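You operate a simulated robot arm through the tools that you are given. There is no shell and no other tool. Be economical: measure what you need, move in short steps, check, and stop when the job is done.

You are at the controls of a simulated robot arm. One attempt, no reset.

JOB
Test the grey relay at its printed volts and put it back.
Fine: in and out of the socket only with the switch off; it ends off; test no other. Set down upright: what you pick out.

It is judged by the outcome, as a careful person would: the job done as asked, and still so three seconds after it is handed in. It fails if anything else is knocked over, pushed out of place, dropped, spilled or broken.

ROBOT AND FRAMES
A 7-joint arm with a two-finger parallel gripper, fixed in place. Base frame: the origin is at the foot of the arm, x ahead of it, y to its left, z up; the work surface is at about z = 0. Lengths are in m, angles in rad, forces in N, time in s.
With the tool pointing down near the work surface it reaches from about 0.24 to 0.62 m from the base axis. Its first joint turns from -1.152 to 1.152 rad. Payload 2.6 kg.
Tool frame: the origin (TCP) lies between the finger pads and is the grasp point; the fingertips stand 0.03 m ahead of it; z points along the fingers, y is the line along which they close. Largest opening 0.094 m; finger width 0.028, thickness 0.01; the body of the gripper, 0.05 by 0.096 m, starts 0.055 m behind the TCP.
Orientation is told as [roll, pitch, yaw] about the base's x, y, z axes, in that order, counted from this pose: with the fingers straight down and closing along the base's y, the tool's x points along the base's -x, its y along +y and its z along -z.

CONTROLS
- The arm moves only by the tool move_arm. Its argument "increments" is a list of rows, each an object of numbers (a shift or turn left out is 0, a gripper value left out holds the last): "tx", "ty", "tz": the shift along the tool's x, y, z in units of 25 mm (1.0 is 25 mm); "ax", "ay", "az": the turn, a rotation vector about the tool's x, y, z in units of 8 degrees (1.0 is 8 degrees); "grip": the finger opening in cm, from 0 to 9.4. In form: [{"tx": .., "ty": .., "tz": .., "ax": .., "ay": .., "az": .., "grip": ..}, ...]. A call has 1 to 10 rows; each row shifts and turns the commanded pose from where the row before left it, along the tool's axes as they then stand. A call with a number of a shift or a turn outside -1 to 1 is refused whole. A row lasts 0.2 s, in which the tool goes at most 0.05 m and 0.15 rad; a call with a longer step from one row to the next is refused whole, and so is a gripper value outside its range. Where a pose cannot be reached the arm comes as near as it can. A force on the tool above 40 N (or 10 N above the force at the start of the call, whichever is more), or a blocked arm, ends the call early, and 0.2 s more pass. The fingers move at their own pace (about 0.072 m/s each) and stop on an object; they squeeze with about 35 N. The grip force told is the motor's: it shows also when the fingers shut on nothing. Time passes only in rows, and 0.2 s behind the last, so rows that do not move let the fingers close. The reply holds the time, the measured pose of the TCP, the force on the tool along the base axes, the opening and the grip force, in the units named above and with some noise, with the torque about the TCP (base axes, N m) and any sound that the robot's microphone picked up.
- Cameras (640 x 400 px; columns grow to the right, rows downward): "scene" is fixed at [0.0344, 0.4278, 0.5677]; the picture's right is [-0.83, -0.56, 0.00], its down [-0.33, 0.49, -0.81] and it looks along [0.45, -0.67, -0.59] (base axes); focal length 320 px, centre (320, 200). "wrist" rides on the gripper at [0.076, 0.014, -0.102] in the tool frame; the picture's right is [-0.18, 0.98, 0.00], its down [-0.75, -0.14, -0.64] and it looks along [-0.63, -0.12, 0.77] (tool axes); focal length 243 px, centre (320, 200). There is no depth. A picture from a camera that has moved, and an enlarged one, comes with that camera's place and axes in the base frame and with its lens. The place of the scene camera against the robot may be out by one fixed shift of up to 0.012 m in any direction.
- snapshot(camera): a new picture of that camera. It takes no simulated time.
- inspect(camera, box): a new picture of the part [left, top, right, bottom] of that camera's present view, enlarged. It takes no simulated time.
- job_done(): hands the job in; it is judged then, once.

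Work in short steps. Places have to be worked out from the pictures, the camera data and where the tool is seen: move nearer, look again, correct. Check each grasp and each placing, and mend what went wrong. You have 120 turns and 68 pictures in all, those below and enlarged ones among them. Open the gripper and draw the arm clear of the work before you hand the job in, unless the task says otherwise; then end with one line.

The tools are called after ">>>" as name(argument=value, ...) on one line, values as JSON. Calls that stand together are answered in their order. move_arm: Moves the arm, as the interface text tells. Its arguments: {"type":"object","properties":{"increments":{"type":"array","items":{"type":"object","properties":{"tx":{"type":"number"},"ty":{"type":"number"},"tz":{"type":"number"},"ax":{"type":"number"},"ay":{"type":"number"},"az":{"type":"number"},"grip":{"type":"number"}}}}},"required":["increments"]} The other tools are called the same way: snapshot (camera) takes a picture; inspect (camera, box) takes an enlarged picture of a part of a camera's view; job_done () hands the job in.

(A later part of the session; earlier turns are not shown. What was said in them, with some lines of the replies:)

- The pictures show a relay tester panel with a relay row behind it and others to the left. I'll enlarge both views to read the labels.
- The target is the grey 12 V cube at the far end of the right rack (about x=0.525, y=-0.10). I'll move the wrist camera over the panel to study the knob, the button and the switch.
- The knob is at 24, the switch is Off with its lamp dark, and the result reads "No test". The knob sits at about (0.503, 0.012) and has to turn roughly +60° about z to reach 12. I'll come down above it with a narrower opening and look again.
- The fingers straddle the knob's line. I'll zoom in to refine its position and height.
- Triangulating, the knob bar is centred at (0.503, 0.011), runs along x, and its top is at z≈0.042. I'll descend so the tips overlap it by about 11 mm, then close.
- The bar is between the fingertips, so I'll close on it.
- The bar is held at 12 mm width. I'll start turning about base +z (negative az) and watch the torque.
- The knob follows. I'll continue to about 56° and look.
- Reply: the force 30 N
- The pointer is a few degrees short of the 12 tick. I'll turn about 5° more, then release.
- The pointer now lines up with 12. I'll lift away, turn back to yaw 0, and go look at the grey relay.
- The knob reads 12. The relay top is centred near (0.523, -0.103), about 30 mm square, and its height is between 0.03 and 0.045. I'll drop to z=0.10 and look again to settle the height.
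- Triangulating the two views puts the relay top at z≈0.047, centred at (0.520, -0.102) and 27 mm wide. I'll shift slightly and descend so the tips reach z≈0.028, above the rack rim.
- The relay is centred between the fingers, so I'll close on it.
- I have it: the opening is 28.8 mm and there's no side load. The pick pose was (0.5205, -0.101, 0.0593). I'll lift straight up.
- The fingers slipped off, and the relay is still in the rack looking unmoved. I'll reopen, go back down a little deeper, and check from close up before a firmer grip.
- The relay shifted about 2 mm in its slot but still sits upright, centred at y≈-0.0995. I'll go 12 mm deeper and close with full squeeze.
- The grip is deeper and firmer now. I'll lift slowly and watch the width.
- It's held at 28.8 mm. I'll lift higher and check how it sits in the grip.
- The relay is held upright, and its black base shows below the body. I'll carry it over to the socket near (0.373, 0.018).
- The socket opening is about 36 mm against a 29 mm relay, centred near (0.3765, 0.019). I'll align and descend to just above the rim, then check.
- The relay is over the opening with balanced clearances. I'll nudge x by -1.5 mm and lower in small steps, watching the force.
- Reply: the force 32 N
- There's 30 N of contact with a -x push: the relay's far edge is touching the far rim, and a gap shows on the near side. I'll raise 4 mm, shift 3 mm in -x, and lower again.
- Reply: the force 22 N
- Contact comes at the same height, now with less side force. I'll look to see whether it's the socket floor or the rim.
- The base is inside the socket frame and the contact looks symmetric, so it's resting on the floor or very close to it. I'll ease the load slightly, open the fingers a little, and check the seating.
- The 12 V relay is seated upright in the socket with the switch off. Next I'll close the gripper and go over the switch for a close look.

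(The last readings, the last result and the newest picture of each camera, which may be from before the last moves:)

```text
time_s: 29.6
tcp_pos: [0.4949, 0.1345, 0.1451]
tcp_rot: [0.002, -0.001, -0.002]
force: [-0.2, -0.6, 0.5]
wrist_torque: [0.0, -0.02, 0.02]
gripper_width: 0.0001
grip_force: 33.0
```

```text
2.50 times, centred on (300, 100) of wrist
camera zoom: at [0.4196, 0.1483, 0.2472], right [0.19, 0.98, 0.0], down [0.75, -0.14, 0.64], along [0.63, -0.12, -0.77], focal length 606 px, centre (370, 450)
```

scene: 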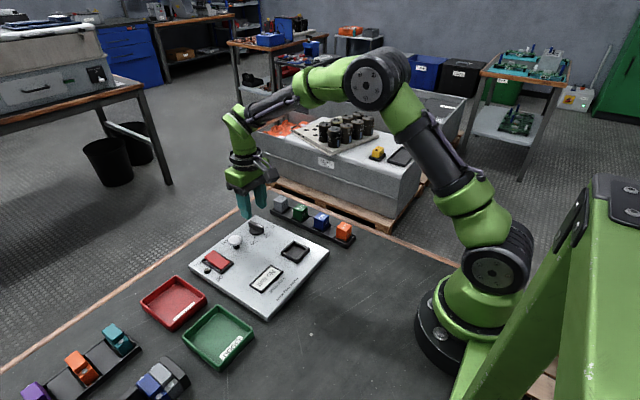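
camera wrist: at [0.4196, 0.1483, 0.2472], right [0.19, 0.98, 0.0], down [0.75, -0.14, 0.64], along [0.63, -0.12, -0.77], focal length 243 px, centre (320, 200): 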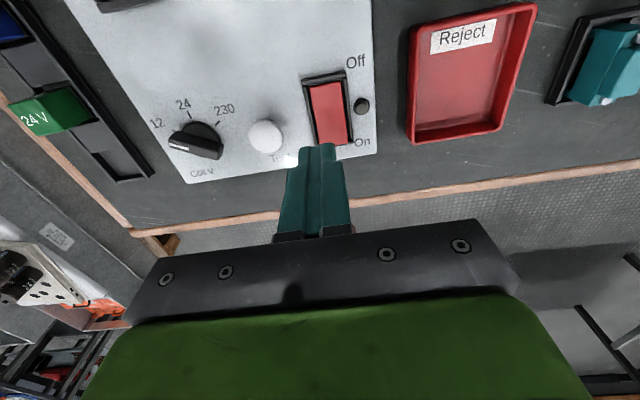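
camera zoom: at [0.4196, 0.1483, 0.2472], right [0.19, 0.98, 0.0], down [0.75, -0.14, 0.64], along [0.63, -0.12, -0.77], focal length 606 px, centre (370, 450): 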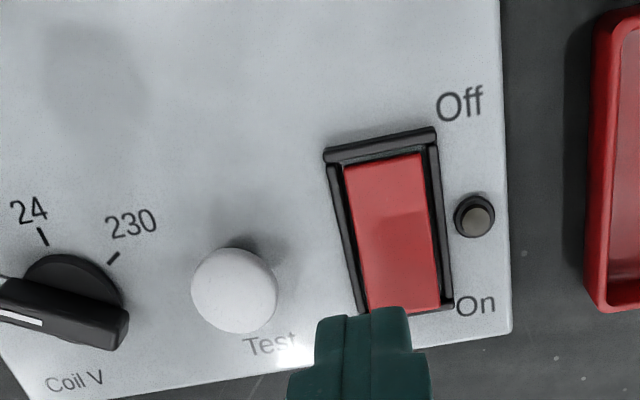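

The rocker is centred near (0.502, 0.1415) with its On half at the far +x end, raised to z≈0.035. I'll line up at x≈0.517 and come down to just above it.

>>> move_arm(increments=[{"tx": -0.88, "ty": 0.28}, {"tz": 0.9}, {"tz": 0.9}, {"tz": 0.9}, {}])

>>> inspect(camera="scene", box=[180, 220, 280, 290])

```text
time_s: 30.8
tcp_pos: [0.5164, 0.1405, 0.0771]
tcp_rot: [0.0, 0.0, -0.002]
force: [0.0, 0.0, -0.1]
wrist_torque: [0.0, 0.0, 0.04]
gripper_width: 0.0
grip_force: 33.1
```

```text
5.71 times, centred on (230, 255) of scene
camera zoom: at [0.0344, 0.4278, 0.5677], right [-0.83, -0.56, 0.0], down [-0.33, 0.49, -0.81], along [0.45, -0.67, -0.59], focal length 1829 px, centre (834, -114)
```

zoom: 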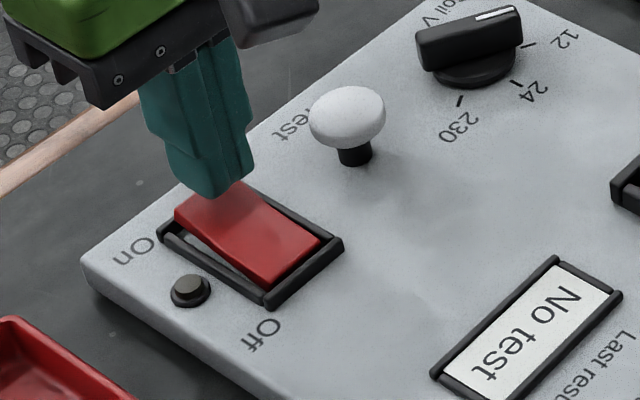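

The tip is right over the raised On half. I'll press down gently.

>>> move_arm(increments=[{"tz": 0.2}, {"tz": 0.15}, {"tz": 0.15}, {"tz": 0.1}, {"tz": 0.1}])

```text
time_s: 32.0
tcp_pos: [0.5141, 0.1403, 0.0621]
tcp_rot: [0.002, -0.003, -0.005]
force: [-7.7, -4.0, 24.6]
wrist_torque: [-0.15, 0.59, 0.21]
gripper_width: 0.0001
grip_force: 32.8
```

There's 25 N of contact at z=0.062 and no sound reported. I'll check the rocker.

>>> inspect(camera="scene", box=[190, 235, 260, 284])

```text
8.16 times, centred on (225, 260) of scene
camera zoom: at [0.0343, 0.4278, 0.5678], right [-0.83, -0.56, 0.0], down [-0.33, 0.49, -0.81], along [0.45, -0.67, -0.59], focal length 2613 px, centre (1096, -286)
```

zoom: 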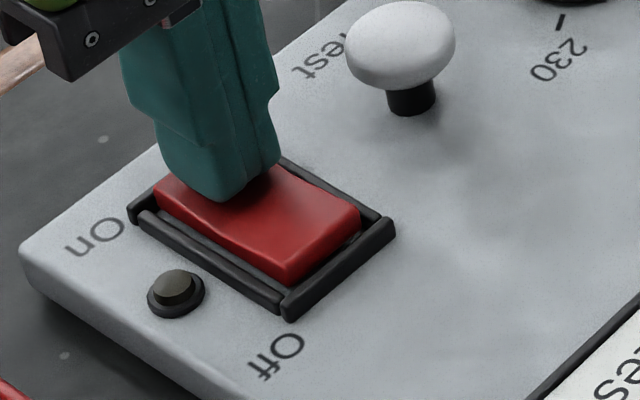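

The rocker is half tipped: the torque shows the tip bearing on the pivot ridge at its near edge. I'll raise, move 8 mm further toward the On end, and press again.

>>> move_arm(increments=[{"tz": -0.4}, {"tx": -0.32}, {"tz": 0.3}, {"tz": 0.15}, {"tz": 0.12}, {"tz": 0.1}])

```text
time_s: 33.4
tcp_pos: [0.5262, 0.141, 0.0609]
tcp_rot: [0.003, -0.011, -0.001]
force: [-0.1, -2.1, 1.7]
wrist_torque: [-0.02, 0.0, 0.02]
gripper_width: 0.0
grip_force: 33.6
heard: click
stopped in row 6: the force on the tool passed its limit at 55 N (the readings are from after the stop); the commanded pose is now the measured one
```

A click was heard, so I'll raise clear and check the rocker and lamp.

>>> move_arm(increments=[{"tz": -0.9}, {"tz": -0.9}, {}])

>>> inspect(camera="scene", box=[180, 210, 320, 310])

```text
time_s: 34.2
tcp_pos: [0.525, 0.1397, 0.1061]
tcp_rot: [0.002, -0.011, -0.003]
force: [-0.6, -0.3, 0.2]
wrist_torque: [-0.03, 0.02, -0.02]
gripper_width: 0.0001
grip_force: 33.5
```

```text
4.00 times, centred on (250, 260) of scene
camera zoom: at [0.0344, 0.4278, 0.5677], right [-0.83, -0.56, 0.0], down [-0.33, 0.49, -0.81], along [0.45, -0.67, -0.59], focal length 1280 px, centre (600, -40)
```

zoom: 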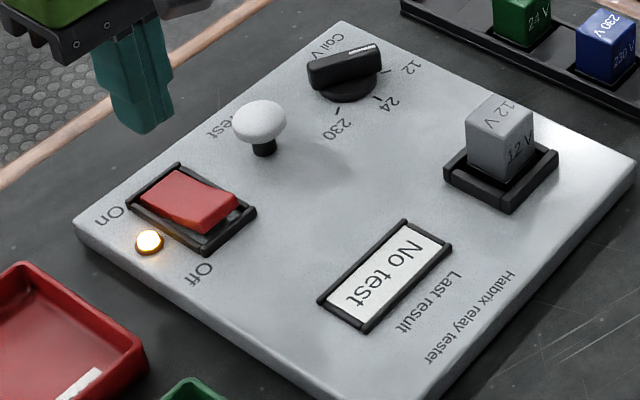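

The switch is On, the lamp is lit, and the knob is at 12. I'll move over the Test button at about (0.505, 0.083), top z≈0.043, and press it.

>>> move_arm(increments=[{"tx": 0.27, "ty": -0.76}, {"tx": 0.27, "ty": -0.76}, {"tx": 0.27, "ty": -0.76}, {"tz": 0.6}, {"tz": 0.4}, {}])

>>> move_arm(increments=[{"tz": 0.15}, {"tz": 0.1}, {"tz": 0.1}, {"tz": 0.08}])

```text
time_s: 35.6
tcp_pos: [0.5062, 0.0834, 0.0799]
tcp_rot: [0.003, -0.013, -0.004]
force: [-0.3, 0.3, -0.2]
wrist_torque: [-0.03, 0.01, 0.0]
gripper_width: 0.0
grip_force: 32.5
```

```text
time_s: 36.6
tcp_pos: [0.5058, 0.0847, 0.0687]
tcp_rot: [0.003, -0.013, -0.003]
force: [-0.5, 0.0, 2.1]
wrist_torque: [0.0, 0.05, -0.02]
gripper_width: 0.0
grip_force: 32.8
heard: click
```

A click was heard. I'll look at the display.

>>> inspect(camera="scene", box=[180, 210, 320, 310])

```text
4.00 times, centred on (250, 260) of scene
camera zoom: at [0.0344, 0.4278, 0.5677], right [-0.83, -0.56, 0.0], down [-0.33, 0.49, -0.81], along [0.45, -0.67, -0.59], focal length 1280 px, centre (600, -40)
```

zoom: 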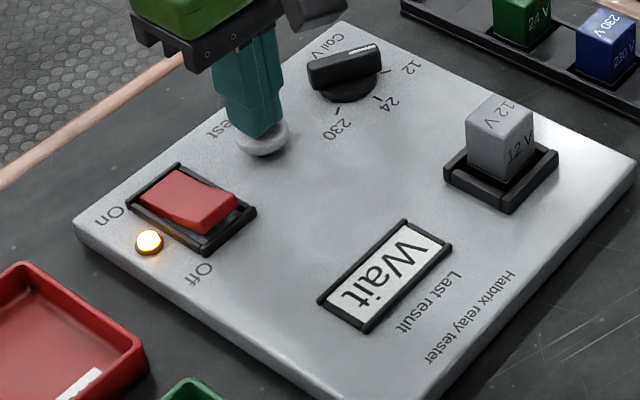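

The display shows "Wait". I'll stay still for a couple of seconds and read it again.

>>> move_arm(increments=[{}, {}, {}, {}, {}, {}, {}, {}, {}, {}])

>>> inspect(camera="scene", box=[180, 210, 320, 310])

```text
time_s: 38.8
tcp_pos: [0.5044, 0.0839, 0.0695]
tcp_rot: [0.004, -0.012, -0.003]
force: [0.0, 1.3, 2.7]
wrist_torque: [0.03, 0.03, 0.0]
gripper_width: 0.0
grip_force: 32.6
```

```text
4.00 times, centred on (250, 260) of scene
camera zoom: at [0.0344, 0.4278, 0.5677], right [-0.83, -0.56, 0.0], down [-0.33, 0.49, -0.81], along [0.45, -0.67, -0.59], focal length 1280 px, centre (600, -40)
```

zoom: 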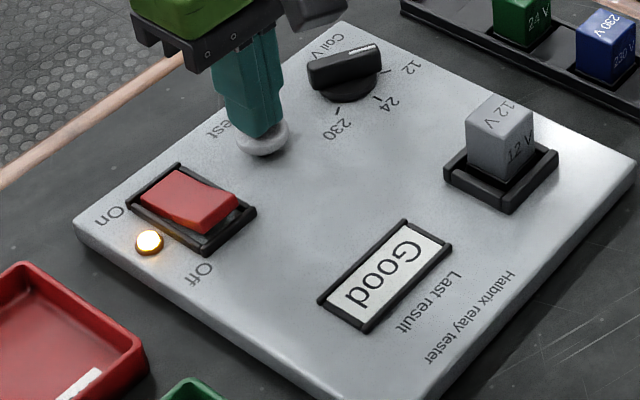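

The result is "Good". I'll release the button, go over the Off half (about 0.478, 0.141), and press it off.

>>> move_arm(increments=[{"tz": -0.8}, {"tz": -0.8}, {"tx": 0.35, "ty": 0.76}, {"tx": 0.35, "ty": 0.76}, {"tx": 0.35, "ty": 0.76}, {"tz": 0.8}, {"tz": 0.4}, {}])

>>> move_arm(increments=[{"tz": 0.15}, {"tz": 0.12}, {"tz": 0.1}, {"tz": 0.1}, {"tz": 0.08}])

```text
time_s: 40.6
tcp_pos: [0.4797, 0.1414, 0.0789]
tcp_rot: [0.004, -0.012, -0.003]
force: [-0.1, 0.8, -0.1]
wrist_torque: [0.01, 0.03, -0.02]
gripper_width: 0.0001
grip_force: 32.1
```

```text
time_s: 41.8
tcp_pos: [0.4788, 0.1404, 0.0649]
tcp_rot: [0.005, -0.013, -0.002]
force: [-1.3, 0.9, 1.5]
wrist_torque: [-0.03, 0.07, -0.03]
gripper_width: 0.0
grip_force: 33.3
```

Light contact is just starting. I'll continue in small steps.

>>> move_arm(increments=[{"tz": 0.08}, {"tz": 0.08}, {"tz": 0.06}, {}])

```text
time_s: 42.8
tcp_pos: [0.479, 0.1405, 0.061]
tcp_rot: [0.003, -0.013, -0.005]
force: [-12.8, -4.5, 23.3]
wrist_torque: [-0.15, 0.06, -0.02]
gripper_width: 0.0
grip_force: 32.9
heard: click
```

A click was heard. I'll lift clear and verify it's off.

>>> move_arm(increments=[{"tz": -0.8}, {"tz": -0.9}, {"tz": -0.9}, {"tz": -0.9}])

>>> inspect(camera="scene", box=[180, 200, 340, 310])

```text
time_s: 43.8
tcp_pos: [0.4784, 0.1396, 0.1465]
tcp_rot: [0.002, -0.011, -0.002]
force: [0.3, 0.6, -0.7]
wrist_torque: [-0.02, 0.04, 0.03]
gripper_width: 0.0003
grip_force: 32.8
```

```text
3.64 times, centred on (260, 255) of scene
camera zoom: at [0.0344, 0.4278, 0.5677], right [-0.83, -0.56, 0.0], down [-0.33, 0.49, -0.81], along [0.45, -0.67, -0.59], focal length 1164 px, centre (538, 0)
```

zoom: 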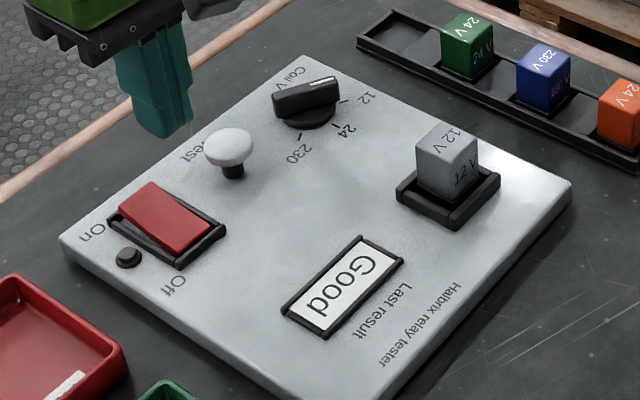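

The switch is off and the lamp is dark, with the result still "Good". I'll go back over the socket with the fingers open.

>>> move_arm(increments=[{"tx": 0.7, "ty": -0.8, "ay": 0.08, "grip": 4.6}, {"tx": 0.7, "ty": -0.8}, {"tx": 0.7, "ty": -0.8}, {"tx": 0.7, "ty": -0.8}, {"tx": 0.7, "ty": -0.8}, {"tx": 0.7, "ty": -0.8}, {}])

>>> inspect(camera="wrist", box=[240, 40, 400, 190])

```text
time_s: 45.4
tcp_pos: [0.3724, 0.0205, 0.1463]
tcp_rot: [0.002, -0.002, -0.003]
force: [-0.3, 0.0, 0.2]
wrist_torque: [0.0, -0.02, 0.02]
gripper_width: 0.0458
grip_force: 0.1
```

```text
2.67 times, centred on (320, 115) of wrist
camera zoom: at [0.2968, 0.0332, 0.2491], right [0.19, 0.98, 0.0], down [0.75, -0.15, 0.64], along [0.63, -0.12, -0.77], focal length 647 px, centre (320, 427)
```

zoom: 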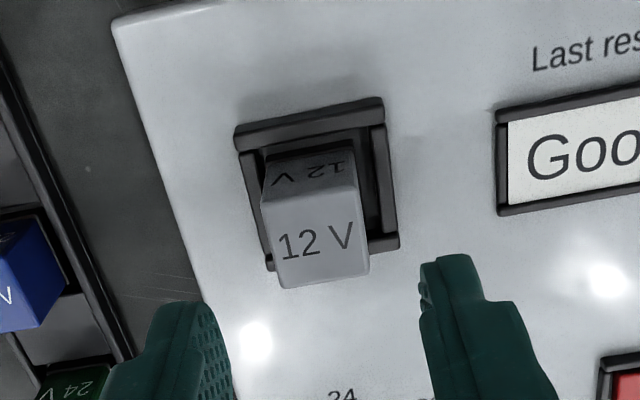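

The relay is centred at about (0.375, 0.0175). I'll descend to the release height of 0.0695 and grip it.

>>> move_arm(increments=[{"tx": -0.08, "ty": -0.12, "tz": 0.8}, {"tz": 0.8}, {"tz": 0.8}, {"tz": 0.45}, {"tz": 0.2}, {}])

>>> inspect(camera="wrist", box=[240, 60, 400, 220])

```text
time_s: 46.8
tcp_pos: [0.3742, 0.0165, 0.0695]
tcp_rot: [0.004, 0.0, -0.003]
force: [0.5, 0.0, -0.3]
wrist_torque: [-0.03, 0.0, -0.02]
gripper_width: 0.0462
grip_force: 0.0
```

```text
2.50 times, centred on (320, 140) of wrist
camera zoom: at [0.2989, 0.0311, 0.1733], right [0.19, 0.98, 0.0], down [0.75, -0.15, 0.64], along [0.63, -0.12, -0.77], focal length 606 px, centre (320, 350)
```

zoom: 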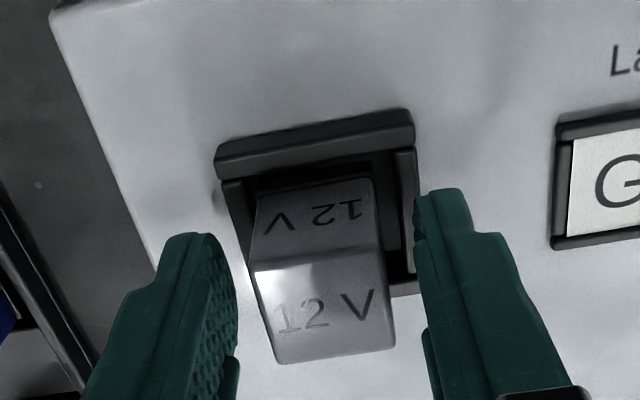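

It's centred, so I'll grip and lift slowly.

>>> move_arm(increments=[{"grip": 0}, {}, {}, {"tz": -0.15}, {"tz": -0.2}, {"tz": -0.25}, {"tz": -0.3}, {"tz": -0.4}])

>>> move_arm(increments=[{"tz": -0.6}, {"tz": -0.7}, {"tz": -0.6}])

>>> inspect(camera="scene", box=[230, 160, 370, 280])

```text
time_s: 48.6
tcp_pos: [0.3738, 0.0175, 0.1035]
tcp_rot: [0.004, -0.002, -0.003]
force: [0.6, 0.6, -0.7]
wrist_torque: [-0.03, 0.0, 0.0]
gripper_width: 0.0287
grip_force: 34.9
```

```text
time_s: 49.4
tcp_pos: [0.3752, 0.0178, 0.1516]
tcp_rot: [0.004, 0.0, -0.004]
force: [0.5, -1.5, -0.6]
wrist_torque: [0.0, 0.01, -0.04]
gripper_width: 0.0288
grip_force: 35.0
```

```text
3.33 times, centred on (300, 220) of scene
camera zoom: at [0.0344, 0.4278, 0.5677], right [-0.83, -0.56, 0.0], down [-0.33, 0.49, -0.81], along [0.45, -0.67, -0.59], focal length 1067 px, centre (387, 133)
```

zoom: 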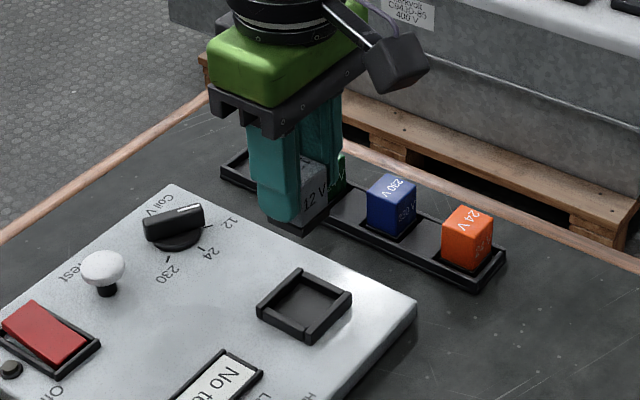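

The relay is held. I'll carry it back over its empty rack slot near (0.520, -0.101).

>>> move_arm(increments=[{"tx": -0.826, "ty": -0.679}, {"tx": -0.826, "ty": -0.679}, {"tx": -0.826, "ty": -0.679}, {"tx": -0.826, "ty": -0.679}, {"tx": -0.826, "ty": -0.679}, {"tx": -0.826, "ty": -0.679}, {"tx": -0.826, "ty": -0.679}, {}])

>>> inspect(camera="wrist", box=[250, 40, 400, 190])

```text
time_s: 51.2
tcp_pos: [0.5188, -0.1017, 0.1487]
tcp_rot: [0.002, 0.0, -0.001]
force: [0.5, 0.1, -1.0]
wrist_torque: [0.0, 0.02, 0.01]
gripper_width: 0.0285
grip_force: 35.2
```

```text
2.67 times, centred on (325, 115) of wrist
camera zoom: at [0.4438, -0.0891, 0.2531], right [0.19, 0.98, 0.0], down [0.75, -0.15, 0.64], along [0.63, -0.12, -0.77], focal length 647 px, centre (307, 427)
```

zoom: 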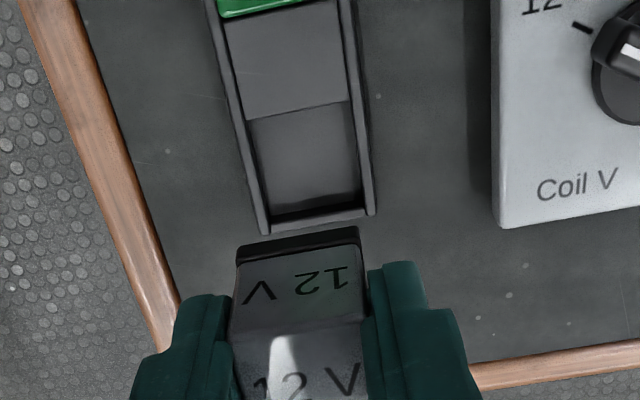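

The empty slot is centred at about (0.519, -0.103) with roughly 36 mm inside, so the relay is over it. I'll align and lower, going slowly near the bottom.

>>> move_arm(increments=[{"tx": 0.04, "ty": -0.05, "tz": 0.8}, {"tz": 0.8}, {"tz": 0.8}, {"tz": 0.5}, {"tz": 0.3}, {}])

>>> inspect(camera="wrist", box=[240, 60, 400, 220])

>>> inspect(camera="scene", box=[250, 180, 310, 222])

```text
time_s: 52.6
tcp_pos: [0.5178, -0.1028, 0.0698]
tcp_rot: [0.003, -0.003, -0.004]
force: [-0.8, -0.9, -0.7]
wrist_torque: [0.01, -0.01, 0.03]
gripper_width: 0.029
grip_force: 35.0
```

```text
2.50 times, centred on (320, 140) of wrist
camera zoom: at [0.4425, -0.089, 0.1735], right [0.19, 0.98, 0.0], down [0.75, -0.15, 0.64], along [0.63, -0.12, -0.77], focal length 606 px, centre (320, 350)
```

zoom: 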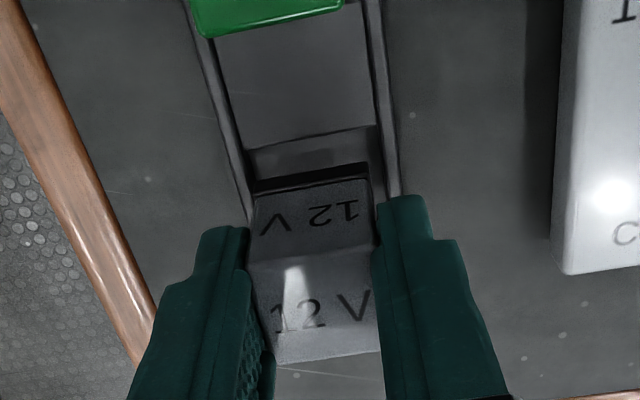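

```text
9.52 times, centred on (280, 201) of scene
camera zoom: at [0.0344, 0.4278, 0.5677], right [-0.83, -0.56, 0.0], down [-0.33, 0.49, -0.81], along [0.45, -0.67, -0.59], focal length 3049 px, centre (701, 190)
```

zoom: 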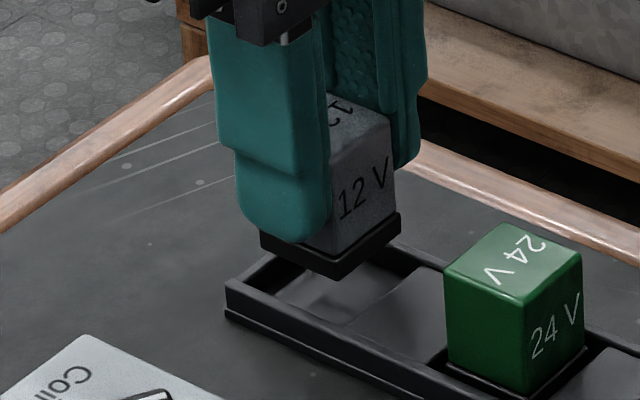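

The base flange is a little wider than the body, and the relay is over the slot. I'll lower in small steps.

>>> move_arm(increments=[{"tz": 0.2}, {"tz": 0.15}, {"tz": 0.12}, {"tz": 0.1}, {"tz": 0.08}])

```text
time_s: 53.8
tcp_pos: [0.5183, -0.1019, 0.0533]
tcp_rot: [0.006, -0.002, -0.003]
force: [-0.5, -0.3, 0.1]
wrist_torque: [-0.03, -0.03, 0.0]
gripper_width: 0.0287
grip_force: 35.3
```

There's no contact yet at 0.0533, close to the original seated height. I'll check the alignment and continue a little further.

>>> move_arm(increments=[{"tz": 0.06}, {"tz": 0.06}, {}])

>>> inspect(camera="scene", box=[250, 180, 310, 222])

```text
time_s: 54.6
tcp_pos: [0.5172, -0.1022, 0.05]
tcp_rot: [0.004, -0.001, -0.001]
force: [0.1, 1.4, 3.4]
wrist_torque: [-0.01, 0.04, 0.02]
gripper_width: 0.029
grip_force: 34.7
```

```text
9.52 times, centred on (280, 201) of scene
camera zoom: at [0.0344, 0.4278, 0.5677], right [-0.83, -0.56, 0.0], down [-0.33, 0.49, -0.81], along [0.45, -0.67, -0.59], focal length 3049 px, centre (701, 190)
```

zoom: 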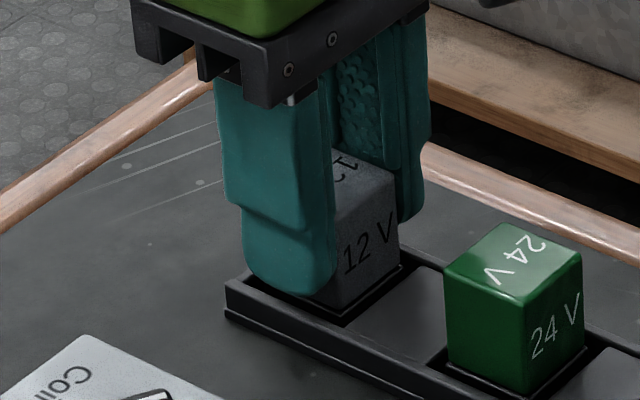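

Contact of 3.4 N, and the base has gone into the recess like its neighbours. I'll release and rise straight up.

>>> move_arm(increments=[{"grip": 3.2}, {"grip": 4.4}, {}, {"tz": -0.3}, {"tz": -0.8}, {"tz": -0.9}, {"tz": -0.9}, {"tz": -0.9}])

>>> inspect(camera="wrist", box=[250, 30, 400, 170])

>>> inspect(camera="scene", box=[180, 170, 380, 310])

```text
time_s: 56.4
tcp_pos: [0.5189, -0.1011, 0.1466]
tcp_rot: [0.003, -0.004, -0.002]
force: [0.3, 0.6, -0.3]
wrist_torque: [0.01, 0.02, 0.03]
gripper_width: 0.0439
grip_force: 0.0
```

```text
2.86 times, centred on (325, 100) of wrist
camera zoom: at [0.4429, -0.0888, 0.249], right [0.19, 0.98, 0.0], down [0.75, -0.15, 0.64], along [0.63, -0.12, -0.77], focal length 693 px, centre (306, 486)
```

zoom: 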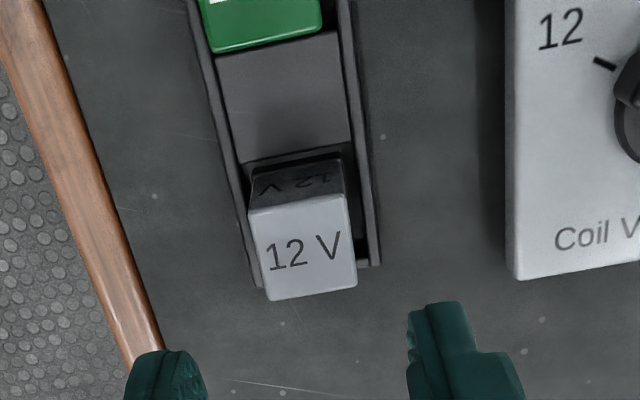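

```text
2.86 times, centred on (280, 240) of scene
camera zoom: at [0.0344, 0.4278, 0.5677], right [-0.83, -0.56, 0.0], down [-0.33, 0.49, -0.81], along [0.45, -0.67, -0.59], focal length 915 px, centre (434, 86)
```

zoom: 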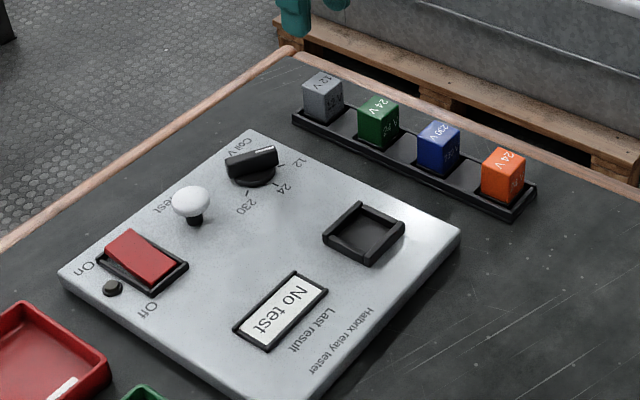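

The relay sits upright in its slot, the switch is off, and everything else is in place. I'll draw the arm a bit higher and hand in.

>>> move_arm(increments=[{"tz": -0.9}, {"tz": -0.9}, {"tz": -0.9}, {}])

>>> job_done()

```text
time_s: 57.4
tcp_pos: [0.5181, -0.1031, 0.2142]
tcp_rot: [0.002, 0.0, -0.002]
force: [0.3, 0.9, -0.1]
wrist_torque: [-0.03, -0.02, 0.0]
gripper_width: 0.044
grip_force: 0.0
```

```text
The job is handed in.
```

I tested the grey relay at its printed 12 V and it read "Good"; it is back upright in its rack slot, the tester switch is off, and the voltage knob is still at 12 (it started at 24).
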